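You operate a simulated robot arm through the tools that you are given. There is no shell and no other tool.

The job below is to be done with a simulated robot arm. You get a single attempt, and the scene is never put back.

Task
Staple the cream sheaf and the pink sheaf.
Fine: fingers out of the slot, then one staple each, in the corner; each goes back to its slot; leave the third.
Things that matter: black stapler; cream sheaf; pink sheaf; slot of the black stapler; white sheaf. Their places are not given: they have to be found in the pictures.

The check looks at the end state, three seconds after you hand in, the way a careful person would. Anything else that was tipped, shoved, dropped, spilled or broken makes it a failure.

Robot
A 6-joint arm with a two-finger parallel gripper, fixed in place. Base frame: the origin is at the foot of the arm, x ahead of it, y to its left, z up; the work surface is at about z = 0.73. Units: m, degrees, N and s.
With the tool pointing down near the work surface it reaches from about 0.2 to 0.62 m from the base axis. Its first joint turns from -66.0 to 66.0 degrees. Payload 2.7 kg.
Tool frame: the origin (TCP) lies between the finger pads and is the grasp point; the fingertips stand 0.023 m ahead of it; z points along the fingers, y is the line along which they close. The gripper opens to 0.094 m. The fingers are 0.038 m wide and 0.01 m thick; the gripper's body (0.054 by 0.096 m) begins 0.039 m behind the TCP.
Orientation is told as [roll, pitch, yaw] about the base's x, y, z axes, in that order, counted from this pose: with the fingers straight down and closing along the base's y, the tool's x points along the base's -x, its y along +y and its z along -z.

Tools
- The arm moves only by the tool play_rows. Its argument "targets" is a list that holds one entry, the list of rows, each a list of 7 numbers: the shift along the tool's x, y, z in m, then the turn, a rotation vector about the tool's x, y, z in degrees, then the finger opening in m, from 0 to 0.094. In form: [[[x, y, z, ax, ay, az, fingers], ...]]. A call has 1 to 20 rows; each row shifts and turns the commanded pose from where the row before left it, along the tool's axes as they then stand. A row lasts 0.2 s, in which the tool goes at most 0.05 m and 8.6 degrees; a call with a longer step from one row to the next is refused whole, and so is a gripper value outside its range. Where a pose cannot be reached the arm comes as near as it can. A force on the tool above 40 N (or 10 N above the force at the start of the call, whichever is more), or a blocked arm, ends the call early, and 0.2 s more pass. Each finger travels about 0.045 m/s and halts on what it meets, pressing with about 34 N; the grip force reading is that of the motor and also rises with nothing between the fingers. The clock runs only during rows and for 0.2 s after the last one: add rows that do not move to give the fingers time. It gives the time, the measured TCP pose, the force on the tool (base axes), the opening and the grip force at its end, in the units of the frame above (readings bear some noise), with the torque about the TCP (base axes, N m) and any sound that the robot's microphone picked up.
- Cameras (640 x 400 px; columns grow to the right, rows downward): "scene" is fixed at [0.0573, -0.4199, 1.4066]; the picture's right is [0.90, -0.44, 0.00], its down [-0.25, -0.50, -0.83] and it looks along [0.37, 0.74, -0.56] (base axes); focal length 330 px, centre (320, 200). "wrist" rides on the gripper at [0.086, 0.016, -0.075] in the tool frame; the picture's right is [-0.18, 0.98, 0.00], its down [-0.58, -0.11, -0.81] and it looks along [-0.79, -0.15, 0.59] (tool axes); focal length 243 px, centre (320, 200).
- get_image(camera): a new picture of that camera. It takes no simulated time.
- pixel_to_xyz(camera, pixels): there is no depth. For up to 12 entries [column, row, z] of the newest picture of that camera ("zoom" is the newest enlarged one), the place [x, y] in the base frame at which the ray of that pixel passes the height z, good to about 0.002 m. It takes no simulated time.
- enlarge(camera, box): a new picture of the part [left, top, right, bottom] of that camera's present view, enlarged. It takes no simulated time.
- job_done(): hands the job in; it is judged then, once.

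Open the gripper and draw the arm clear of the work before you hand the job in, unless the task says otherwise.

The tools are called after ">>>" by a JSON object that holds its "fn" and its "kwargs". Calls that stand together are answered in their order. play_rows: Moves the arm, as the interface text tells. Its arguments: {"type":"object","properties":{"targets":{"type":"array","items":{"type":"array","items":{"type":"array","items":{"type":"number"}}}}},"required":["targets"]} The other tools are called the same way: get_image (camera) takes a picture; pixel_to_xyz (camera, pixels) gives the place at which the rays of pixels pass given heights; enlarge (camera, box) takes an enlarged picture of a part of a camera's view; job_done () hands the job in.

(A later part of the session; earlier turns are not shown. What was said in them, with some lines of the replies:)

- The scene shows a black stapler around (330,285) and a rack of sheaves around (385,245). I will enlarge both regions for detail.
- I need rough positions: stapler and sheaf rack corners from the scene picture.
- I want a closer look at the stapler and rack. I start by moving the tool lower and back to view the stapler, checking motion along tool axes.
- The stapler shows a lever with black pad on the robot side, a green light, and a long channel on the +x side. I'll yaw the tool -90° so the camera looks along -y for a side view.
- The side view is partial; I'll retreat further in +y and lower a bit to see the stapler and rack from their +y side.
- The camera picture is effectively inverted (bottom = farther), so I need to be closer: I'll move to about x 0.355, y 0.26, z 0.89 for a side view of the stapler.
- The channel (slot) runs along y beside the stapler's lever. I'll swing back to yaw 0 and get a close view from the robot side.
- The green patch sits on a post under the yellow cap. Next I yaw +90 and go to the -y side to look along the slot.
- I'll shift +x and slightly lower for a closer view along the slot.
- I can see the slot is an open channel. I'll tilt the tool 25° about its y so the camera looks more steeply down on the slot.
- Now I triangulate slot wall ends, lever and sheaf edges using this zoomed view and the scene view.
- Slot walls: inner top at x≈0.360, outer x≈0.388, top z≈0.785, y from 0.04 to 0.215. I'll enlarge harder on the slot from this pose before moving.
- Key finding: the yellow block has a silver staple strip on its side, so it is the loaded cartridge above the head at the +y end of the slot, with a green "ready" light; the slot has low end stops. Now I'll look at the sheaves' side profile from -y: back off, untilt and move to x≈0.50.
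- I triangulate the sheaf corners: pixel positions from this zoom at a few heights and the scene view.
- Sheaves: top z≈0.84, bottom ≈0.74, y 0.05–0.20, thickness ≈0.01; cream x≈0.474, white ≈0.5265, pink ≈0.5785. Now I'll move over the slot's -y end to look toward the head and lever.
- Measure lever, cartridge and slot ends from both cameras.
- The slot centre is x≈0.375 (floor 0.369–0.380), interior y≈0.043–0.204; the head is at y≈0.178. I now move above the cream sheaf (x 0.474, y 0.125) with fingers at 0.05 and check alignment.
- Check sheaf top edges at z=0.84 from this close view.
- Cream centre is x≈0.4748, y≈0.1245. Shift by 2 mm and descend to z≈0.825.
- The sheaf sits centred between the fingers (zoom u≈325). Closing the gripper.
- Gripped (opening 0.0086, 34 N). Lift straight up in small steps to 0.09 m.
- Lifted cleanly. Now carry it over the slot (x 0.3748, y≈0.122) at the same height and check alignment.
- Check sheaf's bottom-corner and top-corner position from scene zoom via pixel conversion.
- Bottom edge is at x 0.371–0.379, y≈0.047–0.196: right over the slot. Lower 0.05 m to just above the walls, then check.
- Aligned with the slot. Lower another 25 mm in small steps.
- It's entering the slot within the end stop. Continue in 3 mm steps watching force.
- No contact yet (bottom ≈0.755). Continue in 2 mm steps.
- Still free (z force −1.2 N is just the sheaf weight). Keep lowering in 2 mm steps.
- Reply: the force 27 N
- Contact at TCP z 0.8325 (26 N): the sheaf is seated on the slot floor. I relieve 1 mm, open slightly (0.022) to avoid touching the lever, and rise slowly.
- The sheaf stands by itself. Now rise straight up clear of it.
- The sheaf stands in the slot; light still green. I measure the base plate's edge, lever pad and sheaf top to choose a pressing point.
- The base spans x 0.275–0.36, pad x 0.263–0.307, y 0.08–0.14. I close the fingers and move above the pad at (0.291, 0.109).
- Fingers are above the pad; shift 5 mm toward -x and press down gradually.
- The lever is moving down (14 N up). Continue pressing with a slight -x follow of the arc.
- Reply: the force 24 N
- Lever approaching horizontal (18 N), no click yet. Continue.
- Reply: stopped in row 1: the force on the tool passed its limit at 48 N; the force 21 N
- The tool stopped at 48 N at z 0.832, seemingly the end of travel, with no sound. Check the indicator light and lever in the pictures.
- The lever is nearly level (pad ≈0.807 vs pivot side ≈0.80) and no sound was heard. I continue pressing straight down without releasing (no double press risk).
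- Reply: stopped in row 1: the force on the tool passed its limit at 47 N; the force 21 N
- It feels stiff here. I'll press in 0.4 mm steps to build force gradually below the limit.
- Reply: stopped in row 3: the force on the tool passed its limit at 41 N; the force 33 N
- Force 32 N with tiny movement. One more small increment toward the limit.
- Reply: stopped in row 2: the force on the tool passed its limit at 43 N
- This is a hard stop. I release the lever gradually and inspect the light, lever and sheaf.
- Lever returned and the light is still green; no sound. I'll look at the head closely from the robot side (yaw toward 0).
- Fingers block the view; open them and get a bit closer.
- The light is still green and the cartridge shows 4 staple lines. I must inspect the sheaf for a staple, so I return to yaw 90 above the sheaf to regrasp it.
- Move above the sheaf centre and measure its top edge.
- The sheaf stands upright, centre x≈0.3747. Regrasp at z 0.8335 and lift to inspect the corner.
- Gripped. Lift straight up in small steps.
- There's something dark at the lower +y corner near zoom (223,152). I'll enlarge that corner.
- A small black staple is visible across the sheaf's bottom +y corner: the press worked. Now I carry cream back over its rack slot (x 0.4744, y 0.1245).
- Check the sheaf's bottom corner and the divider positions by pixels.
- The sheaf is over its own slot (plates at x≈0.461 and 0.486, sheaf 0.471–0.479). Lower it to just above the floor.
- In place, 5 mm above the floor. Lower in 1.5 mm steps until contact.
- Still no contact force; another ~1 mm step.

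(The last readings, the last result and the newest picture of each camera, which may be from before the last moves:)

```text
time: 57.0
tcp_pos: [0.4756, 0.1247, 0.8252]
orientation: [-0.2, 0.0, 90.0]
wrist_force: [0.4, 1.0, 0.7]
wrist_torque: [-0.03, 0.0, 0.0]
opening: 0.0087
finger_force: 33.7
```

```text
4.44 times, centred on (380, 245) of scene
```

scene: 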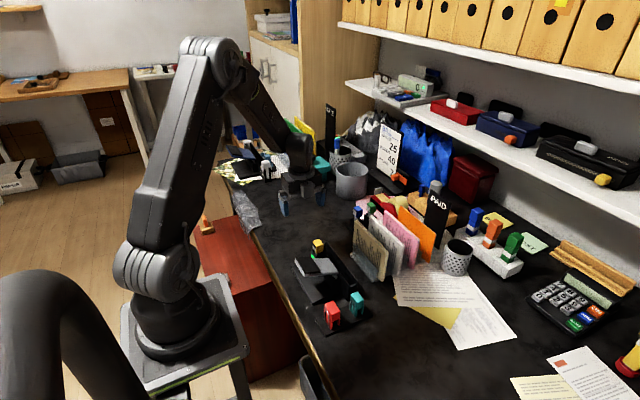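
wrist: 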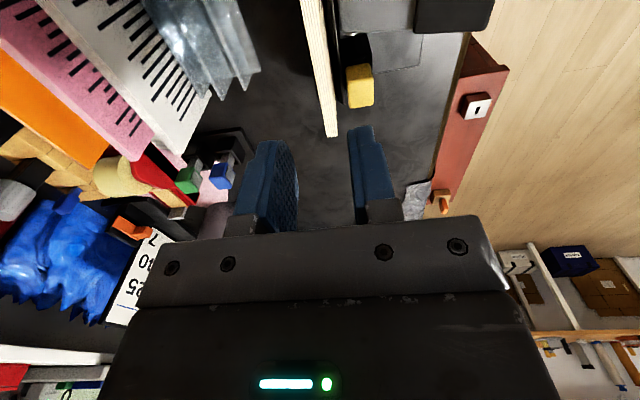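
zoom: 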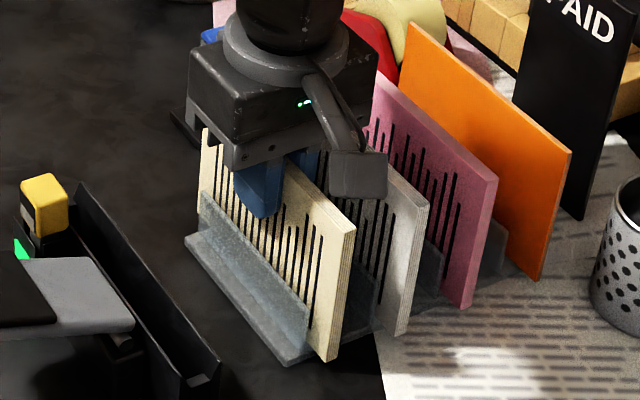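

The sheaf weight is now taken up (+0.7 N). Release it and rise.

>>> {"fn": "play_rows", "kwargs": {"targets": [[[0, 0, 0, 0, 0, 0, 0.012], [0, 0, 0, 0, 0, 0, 0.02], [0, 0, 0, 0, 0, 0, 0.03], [0, 0, 0, 0, 0, 0, 0.035], [0, 0, -0.01, 0, 0, 0, 0.035], [0, 0, -0.02, 0, 0, 0, 0.035], [0, 0, -0.025, 0, 0, 0, 0.035], [0, 0, -0.03, 0, 0, 0, 0.035], [0, 0, -0.015, 0, 0, 0, 0.035], [0, 0, 0, 0, -0.2, 0, 0.035]]]}}

>>> {"fn": "enlarge", "kwargs": {"camera": "scene", "box": [340, 200, 420, 290]}}

>>> {"fn": "enlarge", "kwargs": {"camera": "wrist", "box": [220, 0, 420, 200]}}

```text
time: 59.2
tcp_pos: [0.4736, 0.1237, 0.9235]
orientation: [-0.2, -0.4, 90.0]
wrist_force: [0.4, -0.2, 0.5]
wrist_torque: [0.01, -0.01, -0.04]
opening: 0.0349
finger_force: 0.0
```

```text
4.44 times, centred on (380, 245) of scene
```

zoom: 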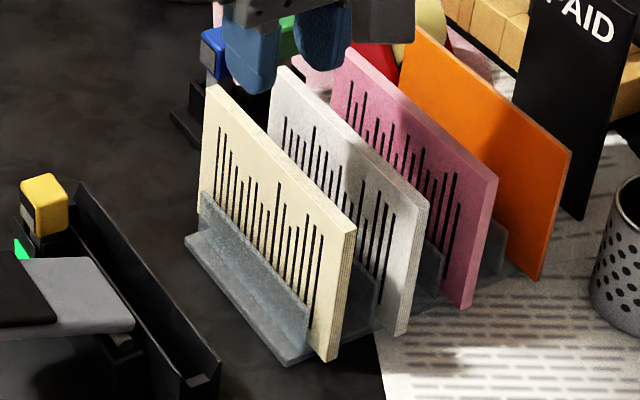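

```text
2.00 times, centred on (320, 100) of wrist
```

zoom: 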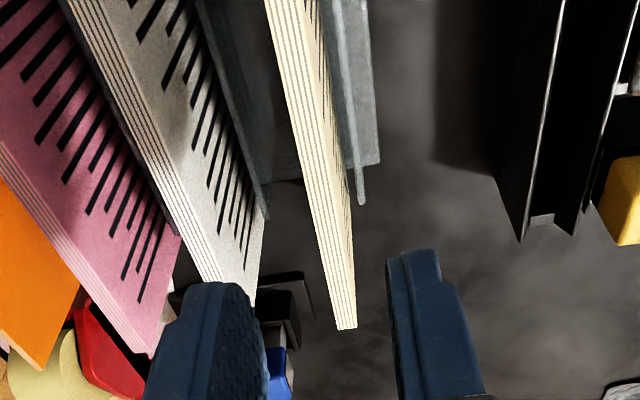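

Cream is back in its slot and upright. Now measure pink and the orange folder behind it for finger clearance.

>>> {"fn": "pixel_to_xyz", "kwargs": {"camera": "zoom", "pixels": [[153, 357, 0.84], [140, 350, 0.84], [38, 218, 0.84], [72, 210, 0.84], [40, 371, 0.85], [80, 285, 0.85]]}}

>>> {"fn": "pixel_to_xyz", "kwargs": {"camera": "scene", "pixels": [[429.6, 261.6, 0.73], [436.3, 235, 0.83], [436.3, 235, 0.85], [401, 206, 0.85], [436.3, 235, 0.87]]}}

```text
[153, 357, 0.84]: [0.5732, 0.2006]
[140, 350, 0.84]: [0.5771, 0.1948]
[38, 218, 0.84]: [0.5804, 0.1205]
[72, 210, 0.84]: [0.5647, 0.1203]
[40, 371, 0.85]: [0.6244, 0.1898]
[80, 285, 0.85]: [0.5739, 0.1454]
```

```text
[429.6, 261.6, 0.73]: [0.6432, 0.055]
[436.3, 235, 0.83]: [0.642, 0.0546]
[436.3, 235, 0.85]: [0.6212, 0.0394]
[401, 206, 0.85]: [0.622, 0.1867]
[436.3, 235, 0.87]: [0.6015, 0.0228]
```

Orange stands at x≈0.63, so pink has the same ~0.045 m gaps. Move above pink (x≈0.578) and check.

>>> {"fn": "play_rows", "kwargs": {"targets": [[[0, -0.03, -0.005, -0.2, 0.3, 0, 0.05], [0, -0.03, 0, 0, 0, 0, 0.05], [0, -0.03, 0, 0, 0, 0, 0.05], [0, -0.0145, 0, 0, 0, 0, 0.05], [0, 0, 0, 0, 0, 0, 0.05]]]}}

>>> {"fn": "enlarge", "kwargs": {"camera": "wrist", "box": [220, 0, 420, 200]}}

>>> {"fn": "pixel_to_xyz", "kwargs": {"camera": "zoom", "pixels": [[320, 200, 0.84]]}}

>>> {"fn": "enlarge", "kwargs": {"camera": "scene", "box": [340, 180, 460, 290]}}

```text
time: 60.4
tcp_pos: [0.5769, 0.1255, 0.9304]
orientation: [0.0, 0.0, 89.9]
wrist_force: [0.1, 0.4, -0.4]
wrist_torque: [-0.01, -0.03, 0.01]
opening: 0.0501
finger_force: 0.1
```

```text
2.00 times, centred on (320, 100) of wrist
```

zoom: 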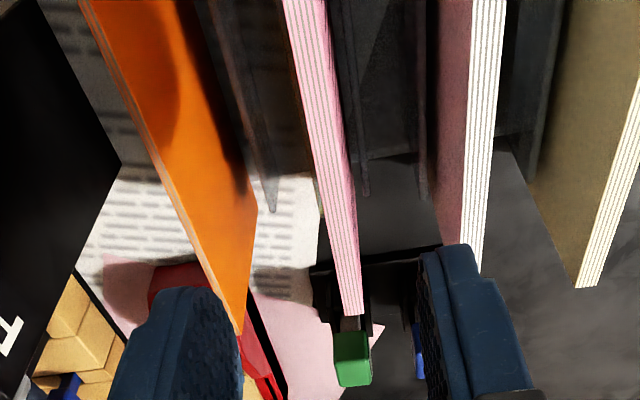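

```text
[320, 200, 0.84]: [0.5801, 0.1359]
```

```text
3.64 times, centred on (400, 235) of scene
```

zoom: 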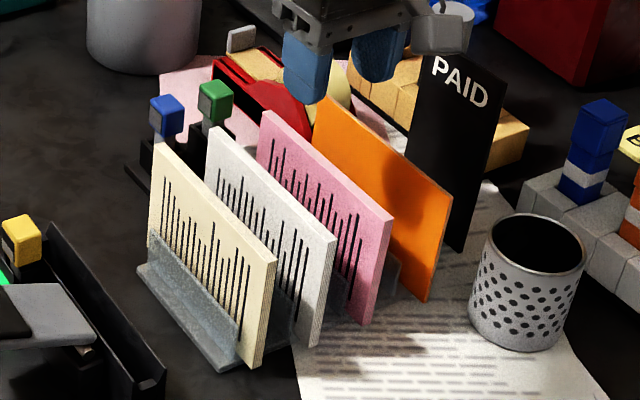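

>>> {"fn": "enlarge", "kwargs": {"camera": "wrist", "box": [220, 0, 420, 200]}}

>>> {"fn": "pixel_to_xyz", "kwargs": {"camera": "zoom", "pixels": [[343, 314, 0.84], [361, 314, 0.84], [315, 160, 0.84], [344, 160, 0.84], [285, 3, 0.84], [327, 3, 0.84], [480, 270, 0.84], [238, 330, 0.84], [205, 240, 0.84]]}}

```text
2.00 times, centred on (320, 100) of wrist
```

zoom: 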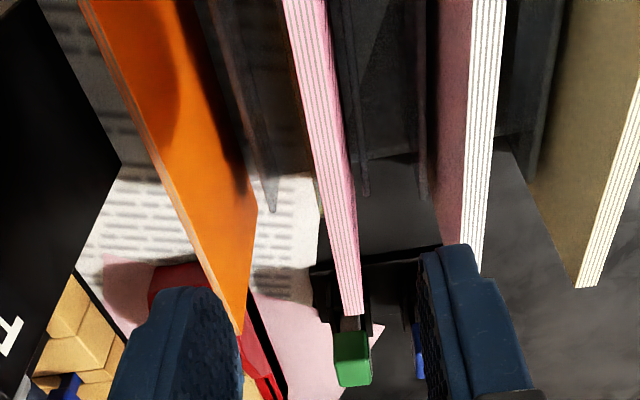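

```text
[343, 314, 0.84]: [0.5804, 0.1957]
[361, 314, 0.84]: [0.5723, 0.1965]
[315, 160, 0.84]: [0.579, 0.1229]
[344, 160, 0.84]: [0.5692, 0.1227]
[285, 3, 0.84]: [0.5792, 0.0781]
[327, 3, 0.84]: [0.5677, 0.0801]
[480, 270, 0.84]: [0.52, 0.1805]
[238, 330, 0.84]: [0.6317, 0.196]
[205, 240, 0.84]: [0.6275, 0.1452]
```

Pink's top centre is x≈0.5755. Shift ~1 mm and descend to z≈0.826.

>>> {"fn": "play_rows", "kwargs": {"targets": [[[0.001, 0.001, 0.02, 0, 0, 0, 0.05], [0, 0, 0.03, 0, 0, 0, 0.05], [0, 0, 0.03, 0, 0, 0, 0.05], [0, 0, 0.024, 0, 0, 0, 0.05], [0, 0, 0, 0, 0, 0, 0.05]]]}}

>>> {"fn": "enlarge", "kwargs": {"camera": "wrist", "box": [220, 0, 420, 200]}}

>>> {"fn": "enlarge", "kwargs": {"camera": "scene", "box": [340, 180, 460, 290]}}

```text
time: 61.6
tcp_pos: [0.5777, 0.1241, 0.8274]
orientation: [0.0, 0.0, 89.9]
wrist_force: [0.1, -0.2, 0.0]
wrist_torque: [-0.04, -0.02, 0.03]
opening: 0.0498
finger_force: 0.1
```

```text
2.00 times, centred on (320, 100) of wrist
```

zoom: 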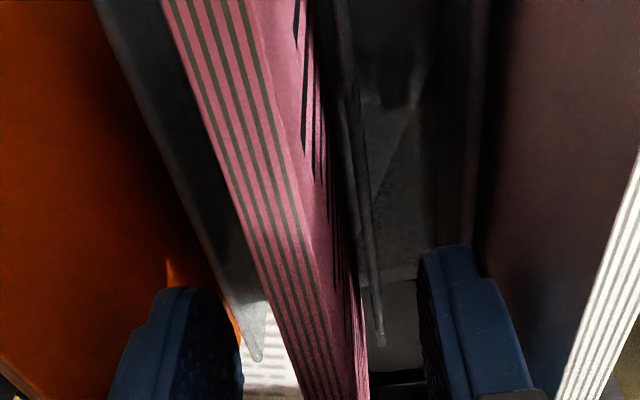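

```text
3.64 times, centred on (400, 235) of scene
```

zoom: 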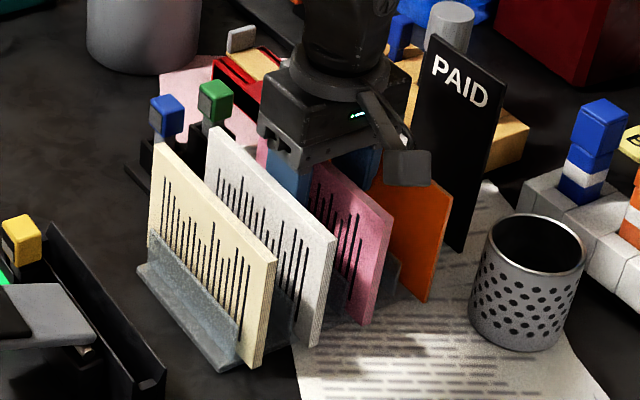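

The pink sheaf is centred between the fingers. Close.

>>> {"fn": "play_rows", "kwargs": {"targets": [[[0, 0, 0.001, 0, 0, 0, 0.035], [0, 0, 0, 0, 0, 0, 0.02], [0, 0, 0, 0, 0, 0, 0.008], [0, 0, 0, 0, 0, 0, 0.005], [0, 0, 0, 0, 0, 0, 0.005]]]}}

>>> {"fn": "enlarge", "kwargs": {"camera": "wrist", "box": [220, 0, 420, 200]}}

```text
time: 62.8
tcp_pos: [0.5783, 0.1243, 0.8252]
orientation: [0.0, 0.1, 90.0]
wrist_force: [0.0, -0.3, 0.6]
wrist_torque: [-0.03, -0.08, 0.02]
opening: 0.0087
finger_force: 33.5
```

```text
2.00 times, centred on (320, 100) of wrist
```

zoom: 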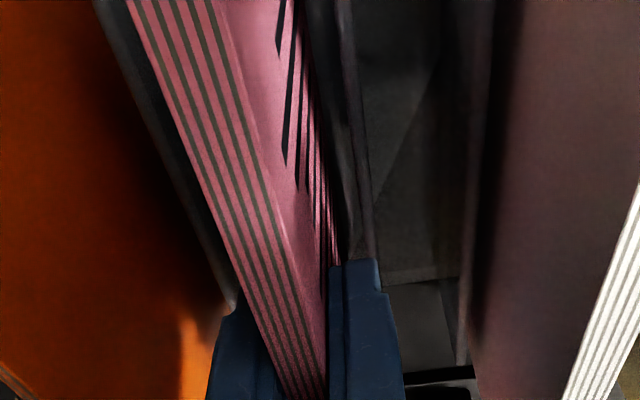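

Gripped (0.0087, 33.5 N). Lift straight up 0.1 m.

>>> {"fn": "play_rows", "kwargs": {"targets": [[[0, 0, -0.005, 0, 0, 0, 0.005], [0, 0, -0.01, 0, 0, 0, 0.005], [0, 0, -0.015, 0, 0, 0, 0.005], [0, 0, -0.025, 0, 0, 0, 0.005], [0, 0, -0.03, 0, 0, 0, 0.005], [0, 0, -0.03, 0, 0, 0, 0.005], [0, 0, 0, 0, 0, 0, 0.005]]]}}

>>> {"fn": "enlarge", "kwargs": {"camera": "scene", "box": [340, 180, 460, 290]}}

```text
time: 64.4
tcp_pos: [0.5791, 0.1227, 0.9404]
orientation: [0.0, -0.1, 90.0]
wrist_force: [1.4, 0.0, -1.3]
wrist_torque: [-0.03, -0.01, -0.01]
opening: 0.0089
finger_force: 33.8
```

```text
3.64 times, centred on (400, 235) of scene
```

zoom: 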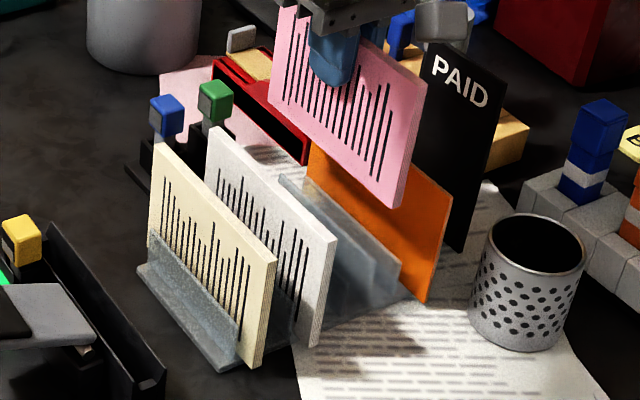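

Note pink's rack plates for the return, then raise more before passing over white and cream.

>>> {"fn": "enlarge", "kwargs": {"camera": "scene", "box": [385, 220, 435, 285]}}

>>> {"fn": "play_rows", "kwargs": {"targets": [[[0, 0, -0.03, 0, 0, 0, 0.005], [0, 0, -0.01, 0, 0, 0, 0.005], [0, 0, 0, 0, 0, 0, 0.005]]]}}

```text
6.15 times, centred on (410, 252) of scene
```

zoom: 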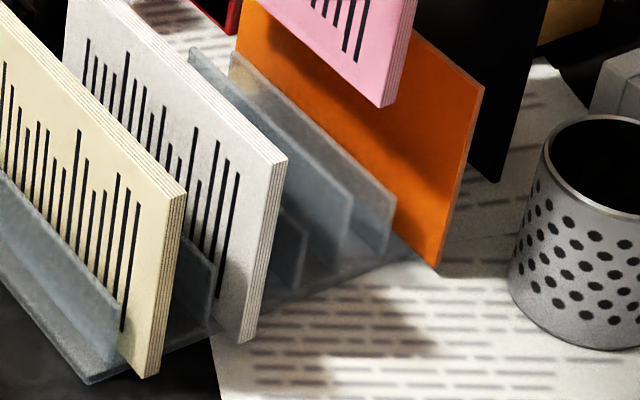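

```text
time: 65.2
tcp_pos: [0.5782, 0.1241, 0.9794]
orientation: [0.0, 0.0, 89.9]
wrist_force: [-1.0, -0.4, 0.1]
wrist_torque: [0.04, 0.01, -0.02]
opening: 0.0086
finger_force: 33.5
```

>>> {"fn": "pixel_to_xyz", "kwargs": {"camera": "zoom", "pixels": [[345, 262, 0.74], [388, 252, 0.74], [352, 195, 0.79], [395, 205, 0.775], [307, 235, 0.775], [298, 290, 0.74]]}}

>>> {"fn": "play_rows", "kwargs": {"targets": [[[0, 0.03, 0, 0, 0, 0, 0.005], [0, 0.035, 0, 0, 0, 0, 0.005], [0, 0.035, 0, 0, 0, 0, 0.005], [0, 0.035, 0, 0, 0, 0, 0.005], [0, 0.035, 0, 0, 0, 0, 0.005], [0.001, 0.025, 0, 0, 0, 0, 0.005], [0, 0.0075, 0.03, 0, 0, 0, 0.005], [0, 0, 0.02, 0, 0, 0, 0.005], [0, 0, 0.0, 0, 0, 0, 0.005], [0, 0, 0.0, 0, 0, 0, 0.005]]]}}

>>> {"fn": "enlarge", "kwargs": {"camera": "scene", "box": [325, 205, 375, 275]}}

```text
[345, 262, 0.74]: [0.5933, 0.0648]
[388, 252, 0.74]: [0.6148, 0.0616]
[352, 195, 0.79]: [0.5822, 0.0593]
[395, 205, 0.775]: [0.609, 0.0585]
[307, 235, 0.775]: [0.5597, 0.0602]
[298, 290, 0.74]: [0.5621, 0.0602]
```

```text
time: 67.4
tcp_pos: [0.3764, 0.1214, 0.9272]
orientation: [0.1, -0.1, 90.0]
wrist_force: [-0.8, -0.1, -0.2]
wrist_torque: [-0.01, -0.02, 0.0]
opening: 0.0089
finger_force: 34.0
```

```text
5.71 times, centred on (350, 240) of scene
```

zoom: 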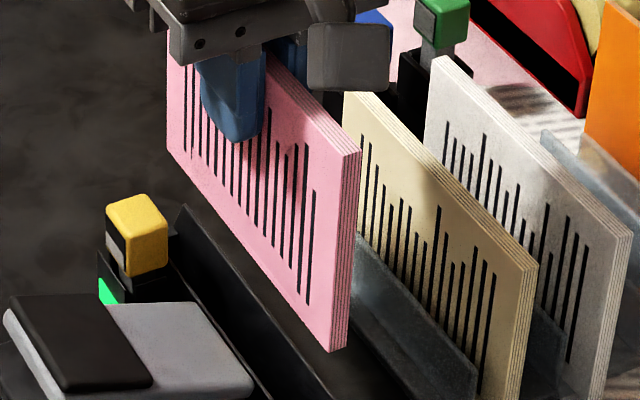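

>>> {"fn": "pixel_to_xyz", "kwargs": {"camera": "zoom", "pixels": [[330, 352, 0.841], [346, 345, 0.841], [341, 155, 0.941], [359, 151, 0.941], [168, 153, 0.841]]}}

>>> {"fn": "enlarge", "kwargs": {"camera": "wrist", "box": [260, 0, 440, 180]}}

```text
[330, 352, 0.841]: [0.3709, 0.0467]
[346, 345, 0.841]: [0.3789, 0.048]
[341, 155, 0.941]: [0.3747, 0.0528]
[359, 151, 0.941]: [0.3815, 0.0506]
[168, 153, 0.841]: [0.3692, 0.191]
```

```text
2.22 times, centred on (350, 90) of wrist
```

zoom: 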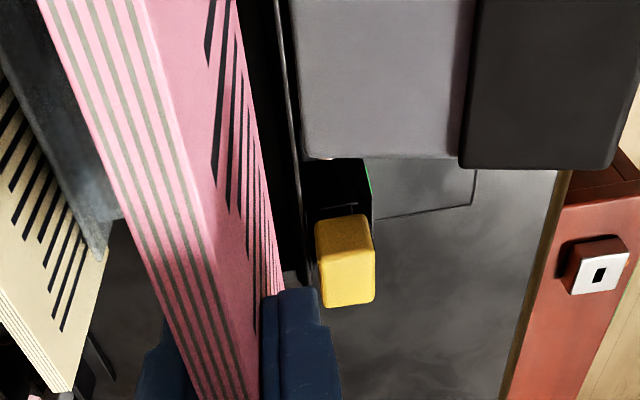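

Same placement as cream had. Lower to z≈0.845 in steps.

>>> {"fn": "play_rows", "kwargs": {"targets": [[[0, 0, 0.025, 0, 0, 0, 0.005], [0, 0, 0.02, 0, 0, 0, 0.005], [0, 0, 0.008, 0, 0, 0, 0.005], [0, 0, 0.007, 0, 0, 0, 0.005], [0, 0, 0.007, 0, 0, 0, 0.005], [0, 0, 0.006, 0, 0, 0, 0.005], [0, 0, 0.006, 0, 0, 0, 0.005], [0, 0, 0, 0, 0, 0, 0.005]]]}}

>>> {"fn": "enlarge", "kwargs": {"camera": "scene", "box": [315, 220, 375, 300]}}

```text
time: 69.2
tcp_pos: [0.3765, 0.1215, 0.8502]
orientation: [0.1, 0.0, 90.0]
wrist_force: [0.0, 0.1, -1.6]
wrist_torque: [-0.01, -0.01, 0.02]
opening: 0.0089
finger_force: 33.8
```

```text
5.00 times, centred on (345, 260) of scene
```

zoom: 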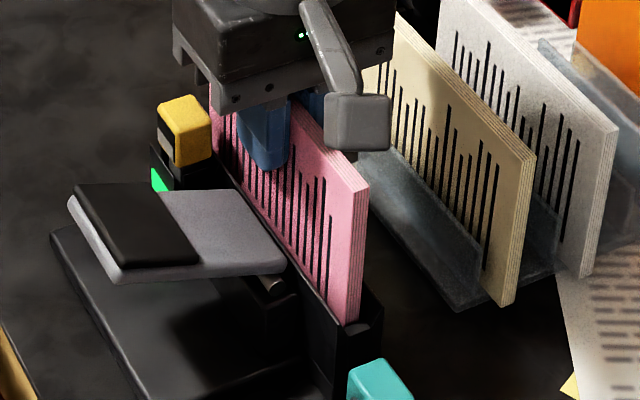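

Inside the slot with no contact. Continue with 3 mm steps and 1 mm -x trim.

>>> {"fn": "play_rows", "kwargs": {"targets": [[[0, 0.001, 0.003, 0, 0, 0, 0.005], [0, 0, 0.003, 0, 0, 0, 0.005], [0, 0, 0.003, 0, 0, 0, 0.005], [0, 0, 0.003, 0, 0, 0, 0.005], [0, 0, 0.002, 0, 0, 0, 0.005], [0, 0, 0, 0, 0, 0, 0.005]]]}}

```text
time: 70.6
tcp_pos: [0.3745, 0.1223, 0.8372]
orientation: [-0.1, 0.0, 90.0]
wrist_force: [-0.5, 0.0, -1.4]
wrist_torque: [-0.01, 0.01, -0.03]
opening: 0.0088
finger_force: 34.3
```

Now 1 mm steps to the floor.

>>> {"fn": "play_rows", "kwargs": {"targets": [[[0, 0, 0.0015, 0, 0, 0, 0.005], [0, 0, 0.001, 0, 0, 0, 0.005], [0, 0, 0.001, 0, 0, 0, 0.005], [0, 0, 0, 0, 0, 0, 0.005]]]}}

```text
time: 71.6
tcp_pos: [0.3749, 0.1232, 0.8331]
orientation: [0.1, 0.0, 90.0]
wrist_force: [-2.1, -0.3, 5.2]
wrist_torque: [0.06, 0.18, 0.05]
opening: 0.0085
finger_force: 34.0
```

Contact at 5 N, z 0.833: seated on the floor. Open to 0.022 and rise straight up.

>>> {"fn": "play_rows", "kwargs": {"targets": [[[0, 0, 0, 0, 0, 0, 0.012], [0, 0, 0, 0, 0, 0, 0.018], [0, 0, 0, 0, 0, 0, 0.022], [0, 0, 0, 0, 0, 0, 0.022], [0, 0, -0.005, 0, 0, 0, 0.022], [0, 0, -0.01, 0, 0, 0, 0.022], [0, 0, -0.015, 0, 0, 0, 0.022], [0, 0, -0.02, 0, 0, 0, 0.022], [0, 0, -0.025, 0, 0, 0, 0.022], [0, 0, -0.025, 0, 0, 0, 0.022], [0, 0, 0, 0, 0, 0, 0.022]]]}}

>>> {"fn": "enlarge", "kwargs": {"camera": "scene", "box": [290, 210, 390, 310]}}

>>> {"fn": "enlarge", "kwargs": {"camera": "wrist", "box": [260, 0, 440, 180]}}

```text
time: 74.0
tcp_pos: [0.3729, 0.1204, 0.9329]
orientation: [0.1, 0.0, 89.9]
wrist_force: [0.5, 0.5, 0.2]
wrist_torque: [0.0, -0.01, 0.0]
opening: 0.0221
finger_force: 0.1
```

```text
4.00 times, centred on (340, 260) of scene
```

zoom: 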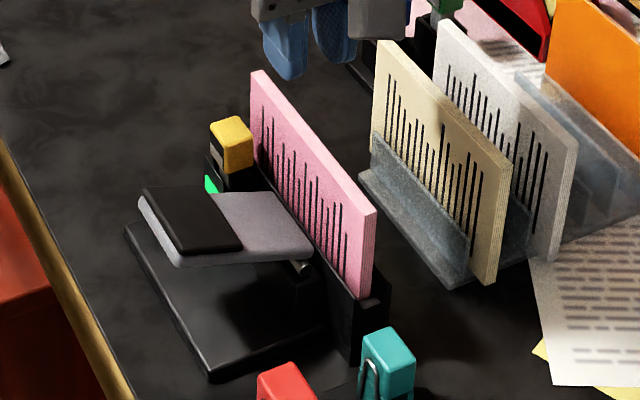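

```text
2.22 times, centred on (350, 90) of wrist
```

zoom: 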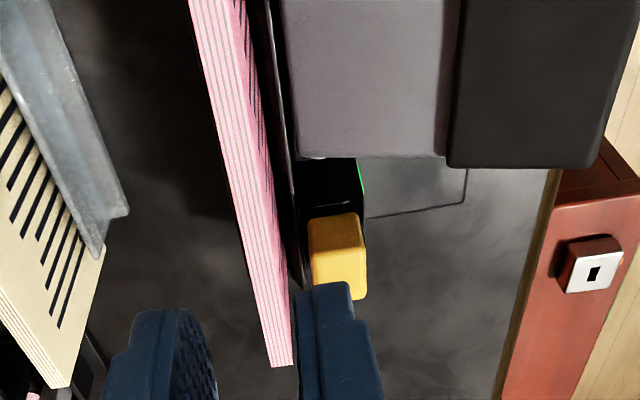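

Pink stands in the slot just like cream did. Close the fingers and move above the lever pad (x≈0.287, y≈0.109).

>>> {"fn": "play_rows", "kwargs": {"targets": [[[0, 0.02, 0, 0, 0, 0, 0.01], [0.006, 0.03, 0, 0, 0, 0, 0.0], [0.006, 0.025, 0, 0, 0, 0, 0.0], [0, 0.01, 0.02, 0, 0, 0, 0.0], [0, 0, 0.025, 0, 0, 0, 0.0], [0, 0, 0.02, 0, 0, 0, 0.0], [0, 0, 0, 0, 0, 0, 0.0]]]}}

>>> {"fn": "enlarge", "kwargs": {"camera": "scene", "box": [290, 210, 390, 310]}}

```text
time: 75.6
tcp_pos: [0.2882, 0.1104, 0.8683]
orientation: [0.0, 0.0, 90.0]
wrist_force: [0.1, 0.2, 1.1]
wrist_torque: [-0.01, -0.02, 0.0]
opening: 0.0
finger_force: 33.5
```

```text
4.00 times, centred on (340, 260) of scene
```

zoom: 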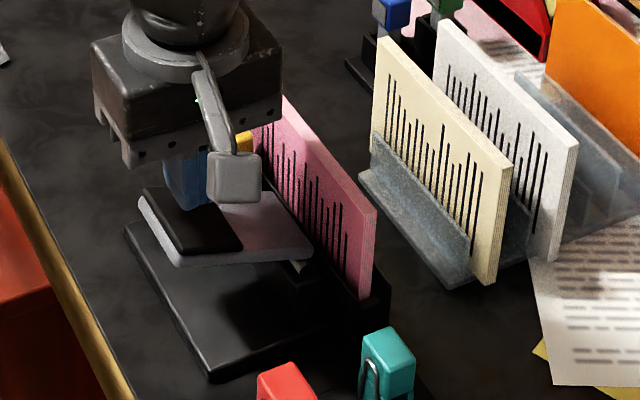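

Press in one continuous stroke as before, down to the hard stop.

>>> {"fn": "play_rows", "kwargs": {"targets": [[[0, 0, 0.004, 0, 0, 0, 0.0], [0, 0, 0.004, 0, 0, 0, 0.0], [0, 0, 0.004, 0, 0, 0, 0.0], [0, 0, 0.004, 0, 0, 0, 0.0], [0, 0.0005, 0.004, 0, 0, 0, 0.0], [0, 0.001, 0.004, 0, 0, 0, 0.0], [0, 0.001, 0.003, 0, 0, 0, 0.0], [0, 0.001, 0.003, 0, 0, 0, 0.0], [0, 0.001, 0.003, 0, 0, 0, 0.0], [0, 0.0005, 0.0025, 0, 0, 0, 0.0], [0, 0, 0.0015, 0, 0, 0, 0.0], [0, 0, 0.001, 0, 0, 0, 0.0], [0, 0, 0.001, 0, 0, 0, 0.0]]]}}

>>> {"fn": "enlarge", "kwargs": {"camera": "scene", "box": [290, 210, 390, 310]}}

```text
time: 78.1
tcp_pos: [0.284, 0.1101, 0.8321]
orientation: [0.2, 0.1, 90.0]
wrist_force: [-4.9, -2.3, 17.5]
wrist_torque: [0.11, 0.21, 0.08]
opening: 0.0
finger_force: 34.2
stopped in row 12: the force on the tool passed its limit at 44 N (the readings are from after the stop); the commanded pose is now the measured one
```

```text
4.00 times, centred on (340, 260) of scene
```

zoom: 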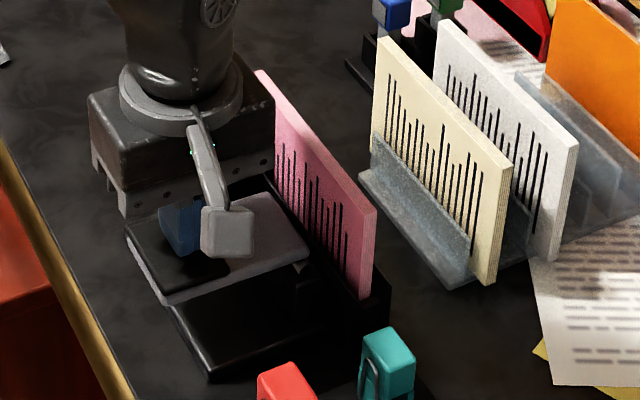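

Hard stop reached at 44 N. One more slight squeeze without releasing, to match what worked for cream.

>>> {"fn": "play_rows", "kwargs": {"targets": [[[0, 0, 0.0004, 0, 0, 0, 0.0], [0, 0, 0.0004, 0, 0, 0, 0.0], [0, 0, 0, 0, 0, 0, 0.0]]]}}

```text
time: 78.8
tcp_pos: [0.2843, 0.111, 0.8312]
orientation: [0.3, 0.1, 89.9]
wrist_force: [-5.8, -1.1, 17.2]
wrist_torque: [0.16, 0.27, 0.05]
opening: 0.0
finger_force: 34.1
stopped in row 3: the force on the tool passed its limit at 41 N (the readings are from after the stop); the commanded pose is now the measured one
```

Fully pressed. Release the lever and go back above the sheaf, opening to 0.03.

>>> {"fn": "play_rows", "kwargs": {"targets": [[[0, -0.001, -0.008, 0, 0, 0, 0.0], [0, -0.001, -0.008, 0, 0, 0, 0.0], [0, -0.001, -0.01, 0, 0, 0, 0.0], [0, 0, -0.02, 0, 0, 0, 0.0], [0, 0, -0.03, 0, 0, 0, 0.0], [0, 0, -0.025, 0, 0, 0, 0.0], [0, -0.025, 0, 0.3, -0.1, 0, 0.01], [-0.006, -0.03, 0, 0, 0, 0, 0.02], [-0.006, -0.025, 0, 0, 0, 0, 0.03], [0, -0.0085, 0.01, 0, 0, 0, 0.03], [0, 0, 0, 0, 0, 0, 0.03]]]}}

>>> {"fn": "enlarge", "kwargs": {"camera": "scene", "box": [290, 210, 390, 310]}}

>>> {"fn": "enlarge", "kwargs": {"camera": "wrist", "box": [260, 0, 440, 180]}}

```text
time: 81.2
tcp_pos: [0.3766, 0.1205, 0.9213]
orientation: [-0.1, 0.0, 90.1]
wrist_force: [0.2, 0.0, 1.2]
wrist_torque: [0.0, -0.02, 0.02]
opening: 0.0303
finger_force: 0.0
```

```text
4.00 times, centred on (340, 260) of scene
```

zoom: 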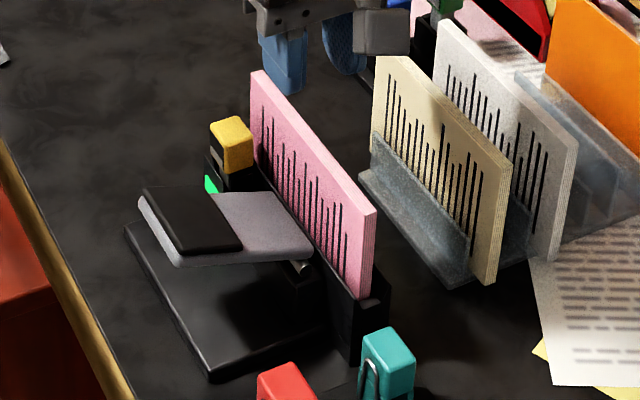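

```text
2.22 times, centred on (350, 90) of wrist
```

zoom: 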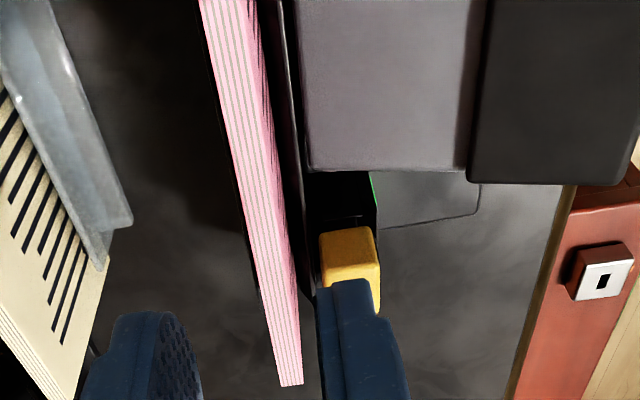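

Regrasp pink: trim x, descend to z≈0.833, close.

>>> {"fn": "play_rows", "kwargs": {"targets": [[[-0.0015, 0.0012, 0.03, 0, 0, 0, 0.03], [0, 0, 0.03, 0, 0, 0, 0.03], [0, 0, 0.018, 0, 0, 0, 0.028], [0, 0, 0.01, 0, 0, 0, 0.028], [0, 0, 0, 0, 0, 0, 0.02], [0, 0, 0, 0, 0, 0, 0.008], [0, 0, 0, 0, 0, 0, 0.005], [0, 0, 0, 0, 0, 0, 0.005]]]}}

```text
time: 83.0
tcp_pos: [0.3761, 0.1237, 0.8331]
orientation: [-0.1, -0.1, 90.1]
wrist_force: [0.1, 0.1, 0.1]
wrist_torque: [-0.01, 0.01, -0.03]
opening: 0.0086
finger_force: 34.4
```

Gripped. Lift it straight up and inspect the corner.

>>> {"fn": "play_rows", "kwargs": {"targets": [[[0, 0, -0.004, 0, 0, 0, 0.005], [0, 0, -0.006, 0, 0, 0, 0.005], [0, 0, -0.01, 0, 0, 0, 0.005], [0, 0, -0.02, 0, 0, 0, 0.005], [0, 0, -0.025, 0, 0, 0, 0.005], [0, 0, -0.025, 0, 0, 0, 0.005], [0, 0, 0, 0, 0, 0, 0.005]]]}}

>>> {"fn": "enlarge", "kwargs": {"camera": "scene", "box": [320, 205, 360, 255]}}

```text
time: 84.6
tcp_pos: [0.3734, 0.1239, 0.9249]
orientation: [-0.1, -0.1, 89.9]
wrist_force: [-0.5, 0.3, -1.6]
wrist_torque: [-0.01, -0.03, 0.02]
opening: 0.009
finger_force: 34.1
```

```text
8.00 times, centred on (340, 230) of scene
```

zoom: 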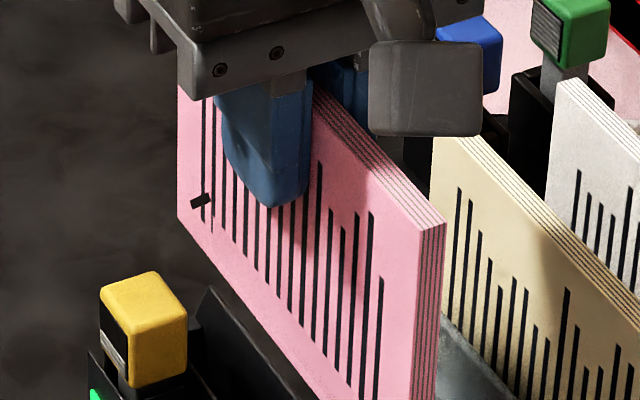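

One staple at pink's corner too. Raise above the other sheaves and carry it back over its rack slot (x≈0.577).

>>> {"fn": "play_rows", "kwargs": {"targets": [[[0, 0, -0.03, 0, 0, 0, 0.005], [0, 0, -0.025, 0, 0, 0, 0.005], [0, -0.03, 0, 0, 0, 0, 0.005], [0, -0.035, 0, 0, 0, 0, 0.005], [0, -0.035, 0, 0, 0, 0, 0.005], [0, -0.035, 0, 0, 0, 0, 0.005], [0, -0.035, 0, 0, 0, 0, 0.005], [-0.0005, -0.025, 0, 0, 0, 0, 0.005], [0, -0.0072, 0, 0, 0, 0, 0.005], [0, 0, 0.02, 0, 0, 0, 0.005], [0, 0, 0.02, 0, 0, 0, 0.005], [0, 0, 0, 0, 0, 0, 0.005], [0, 0, 0, 0, 0, 0, 0.005]]]}}

>>> {"fn": "enlarge", "kwargs": {"camera": "scene", "box": [365, 200, 445, 290]}}

>>> {"fn": "enlarge", "kwargs": {"camera": "wrist", "box": [220, 0, 420, 200]}}

```text
time: 87.4
tcp_pos: [0.5779, 0.1245, 0.9387]
orientation: [-0.1, -0.1, 90.0]
wrist_force: [0.4, -0.4, -1.0]
wrist_torque: [0.02, 0.0, -0.01]
opening: 0.0087
finger_force: 34.3
```

```text
4.44 times, centred on (405, 245) of scene
```

zoom: 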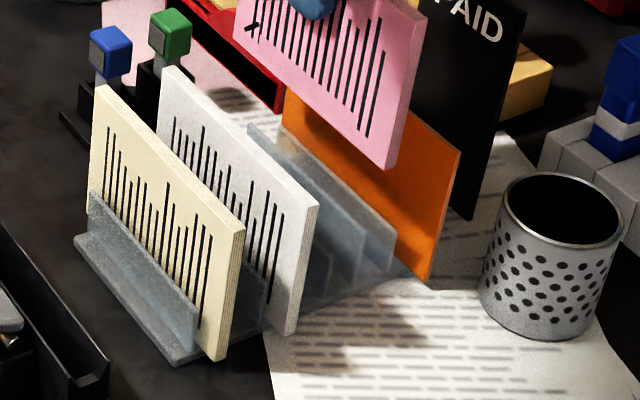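

```text
2.00 times, centred on (320, 100) of wrist
```

zoom: 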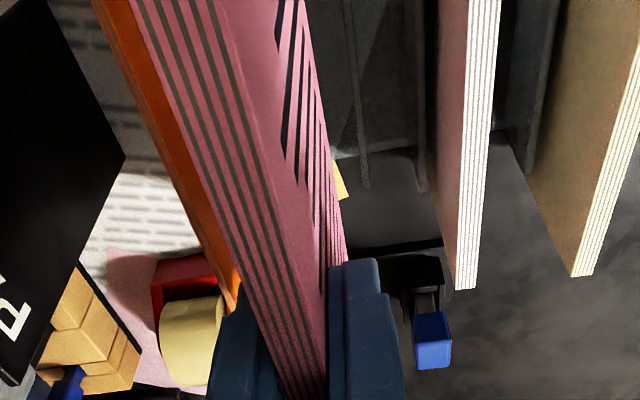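

Verify which plates bound pink's slot from the wrist and scene views.

>>> {"fn": "pixel_to_xyz", "kwargs": {"camera": "zoom", "pixels": [[367, 187, 0.775], [422, 191, 0.775], [367, 187, 0.79], [422, 191, 0.79], [530, 178, 0.79], [475, 288, 0.84]]}}

>>> {"fn": "enlarge", "kwargs": {"camera": "scene", "box": [375, 215, 425, 280]}}

```text
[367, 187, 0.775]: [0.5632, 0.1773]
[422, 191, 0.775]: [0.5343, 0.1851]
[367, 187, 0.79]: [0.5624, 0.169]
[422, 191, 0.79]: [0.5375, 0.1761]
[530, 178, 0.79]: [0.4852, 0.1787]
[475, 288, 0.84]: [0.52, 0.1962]
```

```text
6.15 times, centred on (400, 248) of scene
```

zoom: 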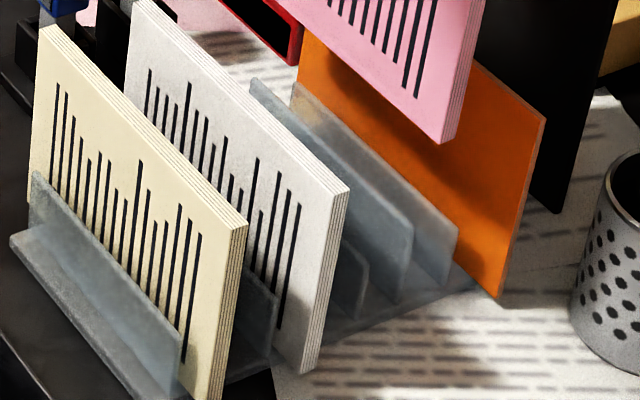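

>>> {"fn": "pixel_to_xyz", "kwargs": {"camera": "zoom", "pixels": [[439, 143, 0.853], [457, 138, 0.853], [365, 262, 0.775], [412, 240, 0.79], [412, 240, 0.785], [457, 232, 0.775], [235, 232, 0.84], [335, 192, 0.84]]}}

```text
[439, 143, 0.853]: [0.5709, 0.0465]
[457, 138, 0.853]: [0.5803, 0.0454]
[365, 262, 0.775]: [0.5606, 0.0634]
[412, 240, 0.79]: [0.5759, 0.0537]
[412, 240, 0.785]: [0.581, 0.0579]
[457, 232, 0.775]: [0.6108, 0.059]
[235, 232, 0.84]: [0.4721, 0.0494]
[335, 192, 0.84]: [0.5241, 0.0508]
```

Pink is centred over its slot (plates 0.5625 and 0.588). Lower with a +2.5 mm y trim.

>>> {"fn": "play_rows", "kwargs": {"targets": [[[-0.0025, 0.0005, 0.02, 0, 0, 0, 0.005], [0, 0, 0.025, 0, 0, 0, 0.005], [0, 0, 0.02, 0, 0, 0, 0.005], [0, 0, 0.015, 0, 0, 0, 0.005], [0, 0, 0.01, 0, 0, 0, 0.005], [0, 0, 0.01, 0, 0, 0, 0.005], [0, 0, 0.006, 0, 0, 0, 0.005], [0, 0, 0, 0, 0, 0, 0.005]]]}}

>>> {"fn": "enlarge", "kwargs": {"camera": "scene", "box": [365, 200, 445, 290]}}

>>> {"fn": "enlarge", "kwargs": {"camera": "wrist", "box": [220, 0, 420, 200]}}

```text
time: 89.2
tcp_pos: [0.5771, 0.1263, 0.8328]
orientation: [-0.1, 0.0, 90.0]
wrist_force: [0.4, -0.4, -1.4]
wrist_torque: [-0.01, -0.02, -0.01]
opening: 0.0088
finger_force: 34.1
```

```text
4.44 times, centred on (405, 245) of scene
```

zoom: 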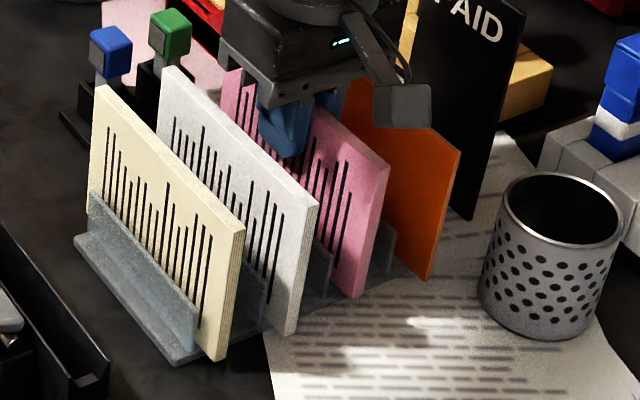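

```text
2.00 times, centred on (320, 100) of wrist
```

zoom: 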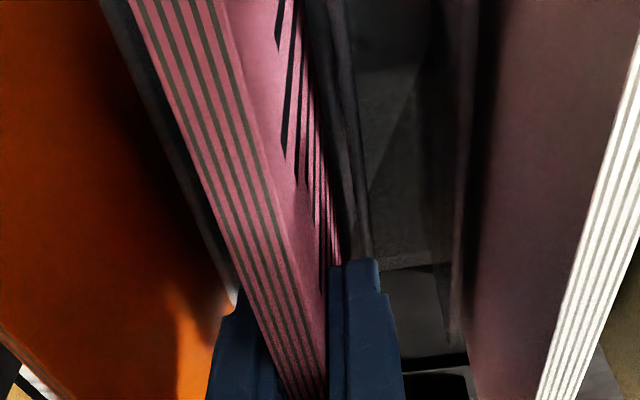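

In its slot, ~7 mm above the floor. Lower gently until contact.

>>> {"fn": "play_rows", "kwargs": {"targets": [[[0, 0, 0.002, 0, 0, 0, 0.005], [0, 0, 0.002, 0, 0, 0, 0.005], [0, 0, 0.0015, 0, 0, 0, 0.005], [0, 0, 0.001, 0, 0, 0, 0.005], [0, 0, 0, 0, 0, 0, 0.005]]]}}

```text
time: 90.4
tcp_pos: [0.5771, 0.1256, 0.8257]
orientation: [-0.1, 0.0, 90.0]
wrist_force: [-0.4, -0.2, -1.1]
wrist_torque: [-0.01, 0.02, -0.04]
opening: 0.0087
finger_force: 34.1
```

Not yet in contact; 1 mm steps.

>>> {"fn": "play_rows", "kwargs": {"targets": [[[0, 0, 0.001, 0, 0, 0, 0.005], [0, 0, 0.0, 0, 0, 0, 0.005]]]}}

```text
time: 91.0
tcp_pos: [0.5774, 0.1273, 0.8251]
orientation: [-0.1, 0.0, 90.0]
wrist_force: [-1.1, -0.3, 3.1]
wrist_torque: [0.01, 0.16, 0.01]
opening: 0.0088
finger_force: 33.8
```

Contact (3 N). Release and rise.

>>> {"fn": "play_rows", "kwargs": {"targets": [[[0, 0, 0, 0, 0, 0, 0.012], [0, 0, 0, 0, 0, 0, 0.02], [0, 0, 0, 0, 0, 0, 0.03], [0, 0, 0, 0, 0, 0, 0.035], [0, 0, 0, 0, 0, 0, 0.035], [0, 0, -0.01, 0, 0, 0, 0.035], [0, 0, -0.02, 0, 0, 0, 0.035], [0, 0, -0.025, 0, 0, 0, 0.035], [0, 0, -0.03, 0, 0, 0, 0.035], [0, 0, -0.025, 0, 0, 0, 0.035], [0, 0, -0.02, 0, 0, 0, 0.035]]]}}

>>> {"fn": "enlarge", "kwargs": {"camera": "scene", "box": [340, 190, 460, 290]}}

>>> {"fn": "enlarge", "kwargs": {"camera": "wrist", "box": [220, 0, 440, 200]}}

```text
time: 93.4
tcp_pos: [0.5781, 0.1255, 0.9552]
orientation: [-0.1, 0.0, 89.9]
wrist_force: [-1.0, -0.1, 0.2]
wrist_torque: [0.02, -0.04, -0.03]
opening: 0.0348
finger_force: 0.0
```

```text
4.00 times, centred on (400, 240) of scene
```

zoom: 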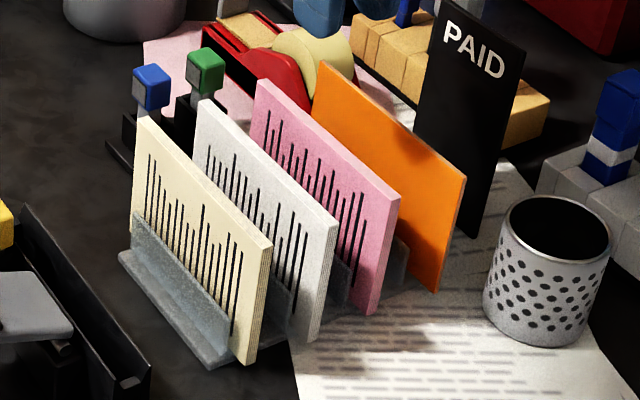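

```text
2.00 times, centred on (330, 100) of wrist
```

zoom: 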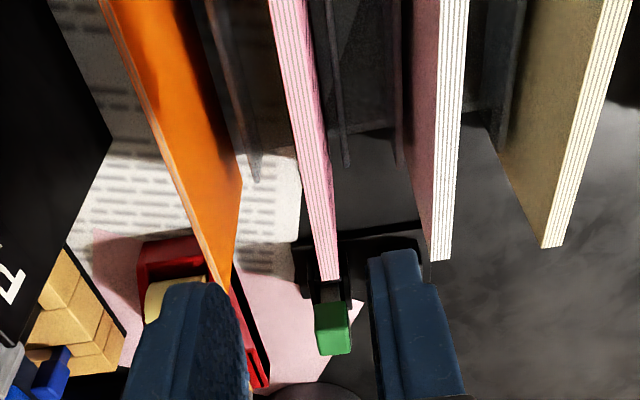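

All sheaves are back as they were. Raise and withdraw the arm, opening the gripper.

>>> {"fn": "play_rows", "kwargs": {"targets": [[[0, 0, -0.04, 0, 0, 0, 0.05], [0, 0, -0.04, 0, 0, 0, 0.06], [0, 0.03, -0.04, 0, 0, 0, 0.08], [-0.01, 0.04, -0.03, 0, 0, 0, 0.094], [-0.02, 0.04, 0, 0, 0, 0, 0.094], [-0.02, 0.04, 0, 0, 0, 0, 0.094], [-0.02, 0.04, 0, 0, 0, 0, 0.094], [0, 0, 0, 0, 0, 0, 0.094], [0, 0, 0, 0, 0, 0, 0.094]]]}}

>>> {"fn": "get_image", "kwargs": {"camera": "scene"}}

>>> {"fn": "enlarge", "kwargs": {"camera": "scene", "box": [280, 190, 460, 340]}}

```text
refused: row 4 steps farther than a row can; nothing moved
```

```text
taken
```

scene: 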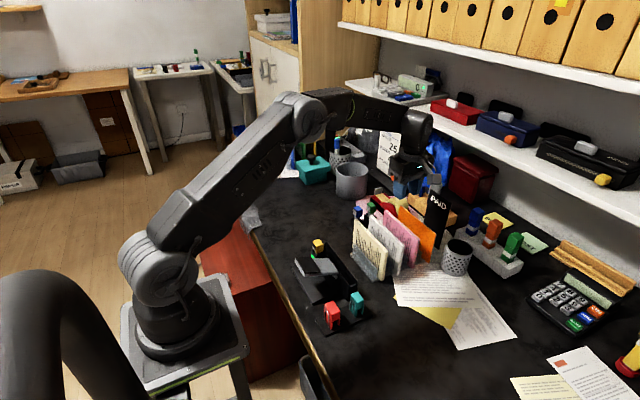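

```text
2.67 times, centred on (370, 265) of scene
```

zoom: 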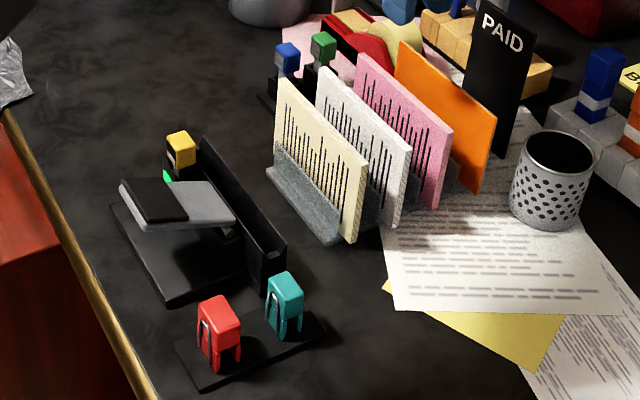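

The call was refused for a step slightly too long; nothing moved. I repeat with shorter steps.

>>> {"fn": "play_rows", "kwargs": {"targets": [[[0, 0, -0.04, 0, 0, 0, 0.04], [0, 0, -0.04, 0, 0, 0, 0.05], [0, 0.02, -0.04, 0, 0, 0, 0.06], [-0.01, 0.03, -0.02, 0, 0, 0, 0.08], [-0.02, 0.035, 0, 0, 0, 0, 0.094], [-0.02, 0.035, 0, 0, 0, 0, 0.094], [-0.02, 0.035, 0, 0, 0, 0, 0.094], [0, 0, 0, 0, 0, 0, 0.094], [0, 0, 0, 0, 0, 0, 0.094]]]}}

>>> {"fn": "get_image", "kwargs": {"camera": "scene"}}

>>> {"fn": "enlarge", "kwargs": {"camera": "scene", "box": [280, 190, 460, 340]}}

```text
time: 95.4
tcp_pos: [0.4212, 0.1987, 1.0948]
orientation: [0.0, 0.0, 90.0]
wrist_force: [-0.5, -0.3, 0.6]
wrist_torque: [0.03, 0.01, 0.01]
opening: 0.0939
finger_force: 0.1
```

```text
taken
```

scene: 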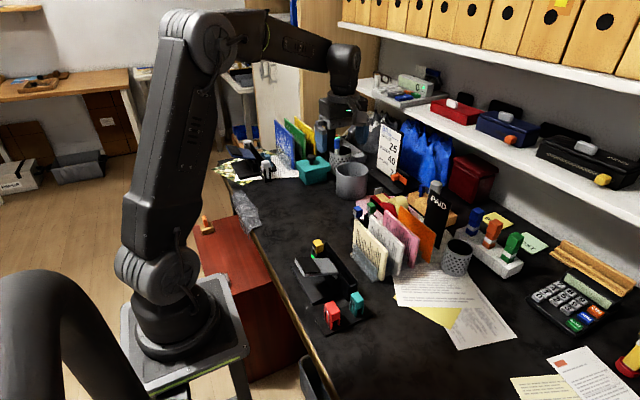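

```text
2.67 times, centred on (370, 265) of scene
```

zoom: 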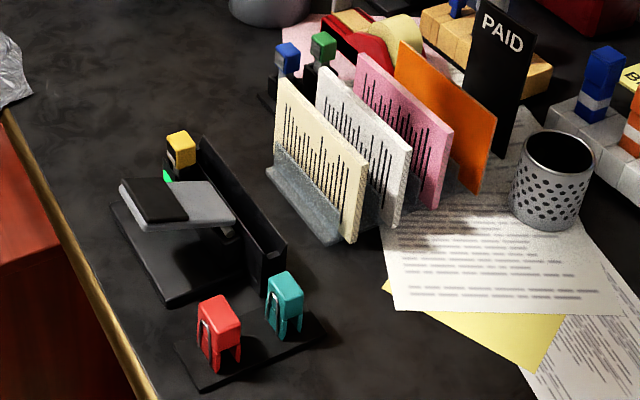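

Both sheaves are stapled and back in their slots, white is untouched, and the stapler and surroundings haven't moved. The arm is clear with the gripper open, so I hand in.

>>> {"fn": "job_done", "kwargs": {}}

```text
The job is handed in.
```

The cream and pink sheaves are each stapled once in the bottom left-hand corner, as seen from the arm, and both are back in their own rack slots. I handed the job in.

- **Staples:** I lifted each sheaf out after pressing the lever and saw one black staple at that corner. The press makes no sound. On cream I couldn't tell whether it had fired, so I kept squeezing against the stop without releasing. Only one staple showed.
- **Fingers:** the gripper let go of each sheaf and was clear of the slot before the lever was pressed.
- **Everything else:** the white sheaf was not touched. In the last picture the stapler, rack and other items on the desk are where they started. The arm is clear with the gripper open.
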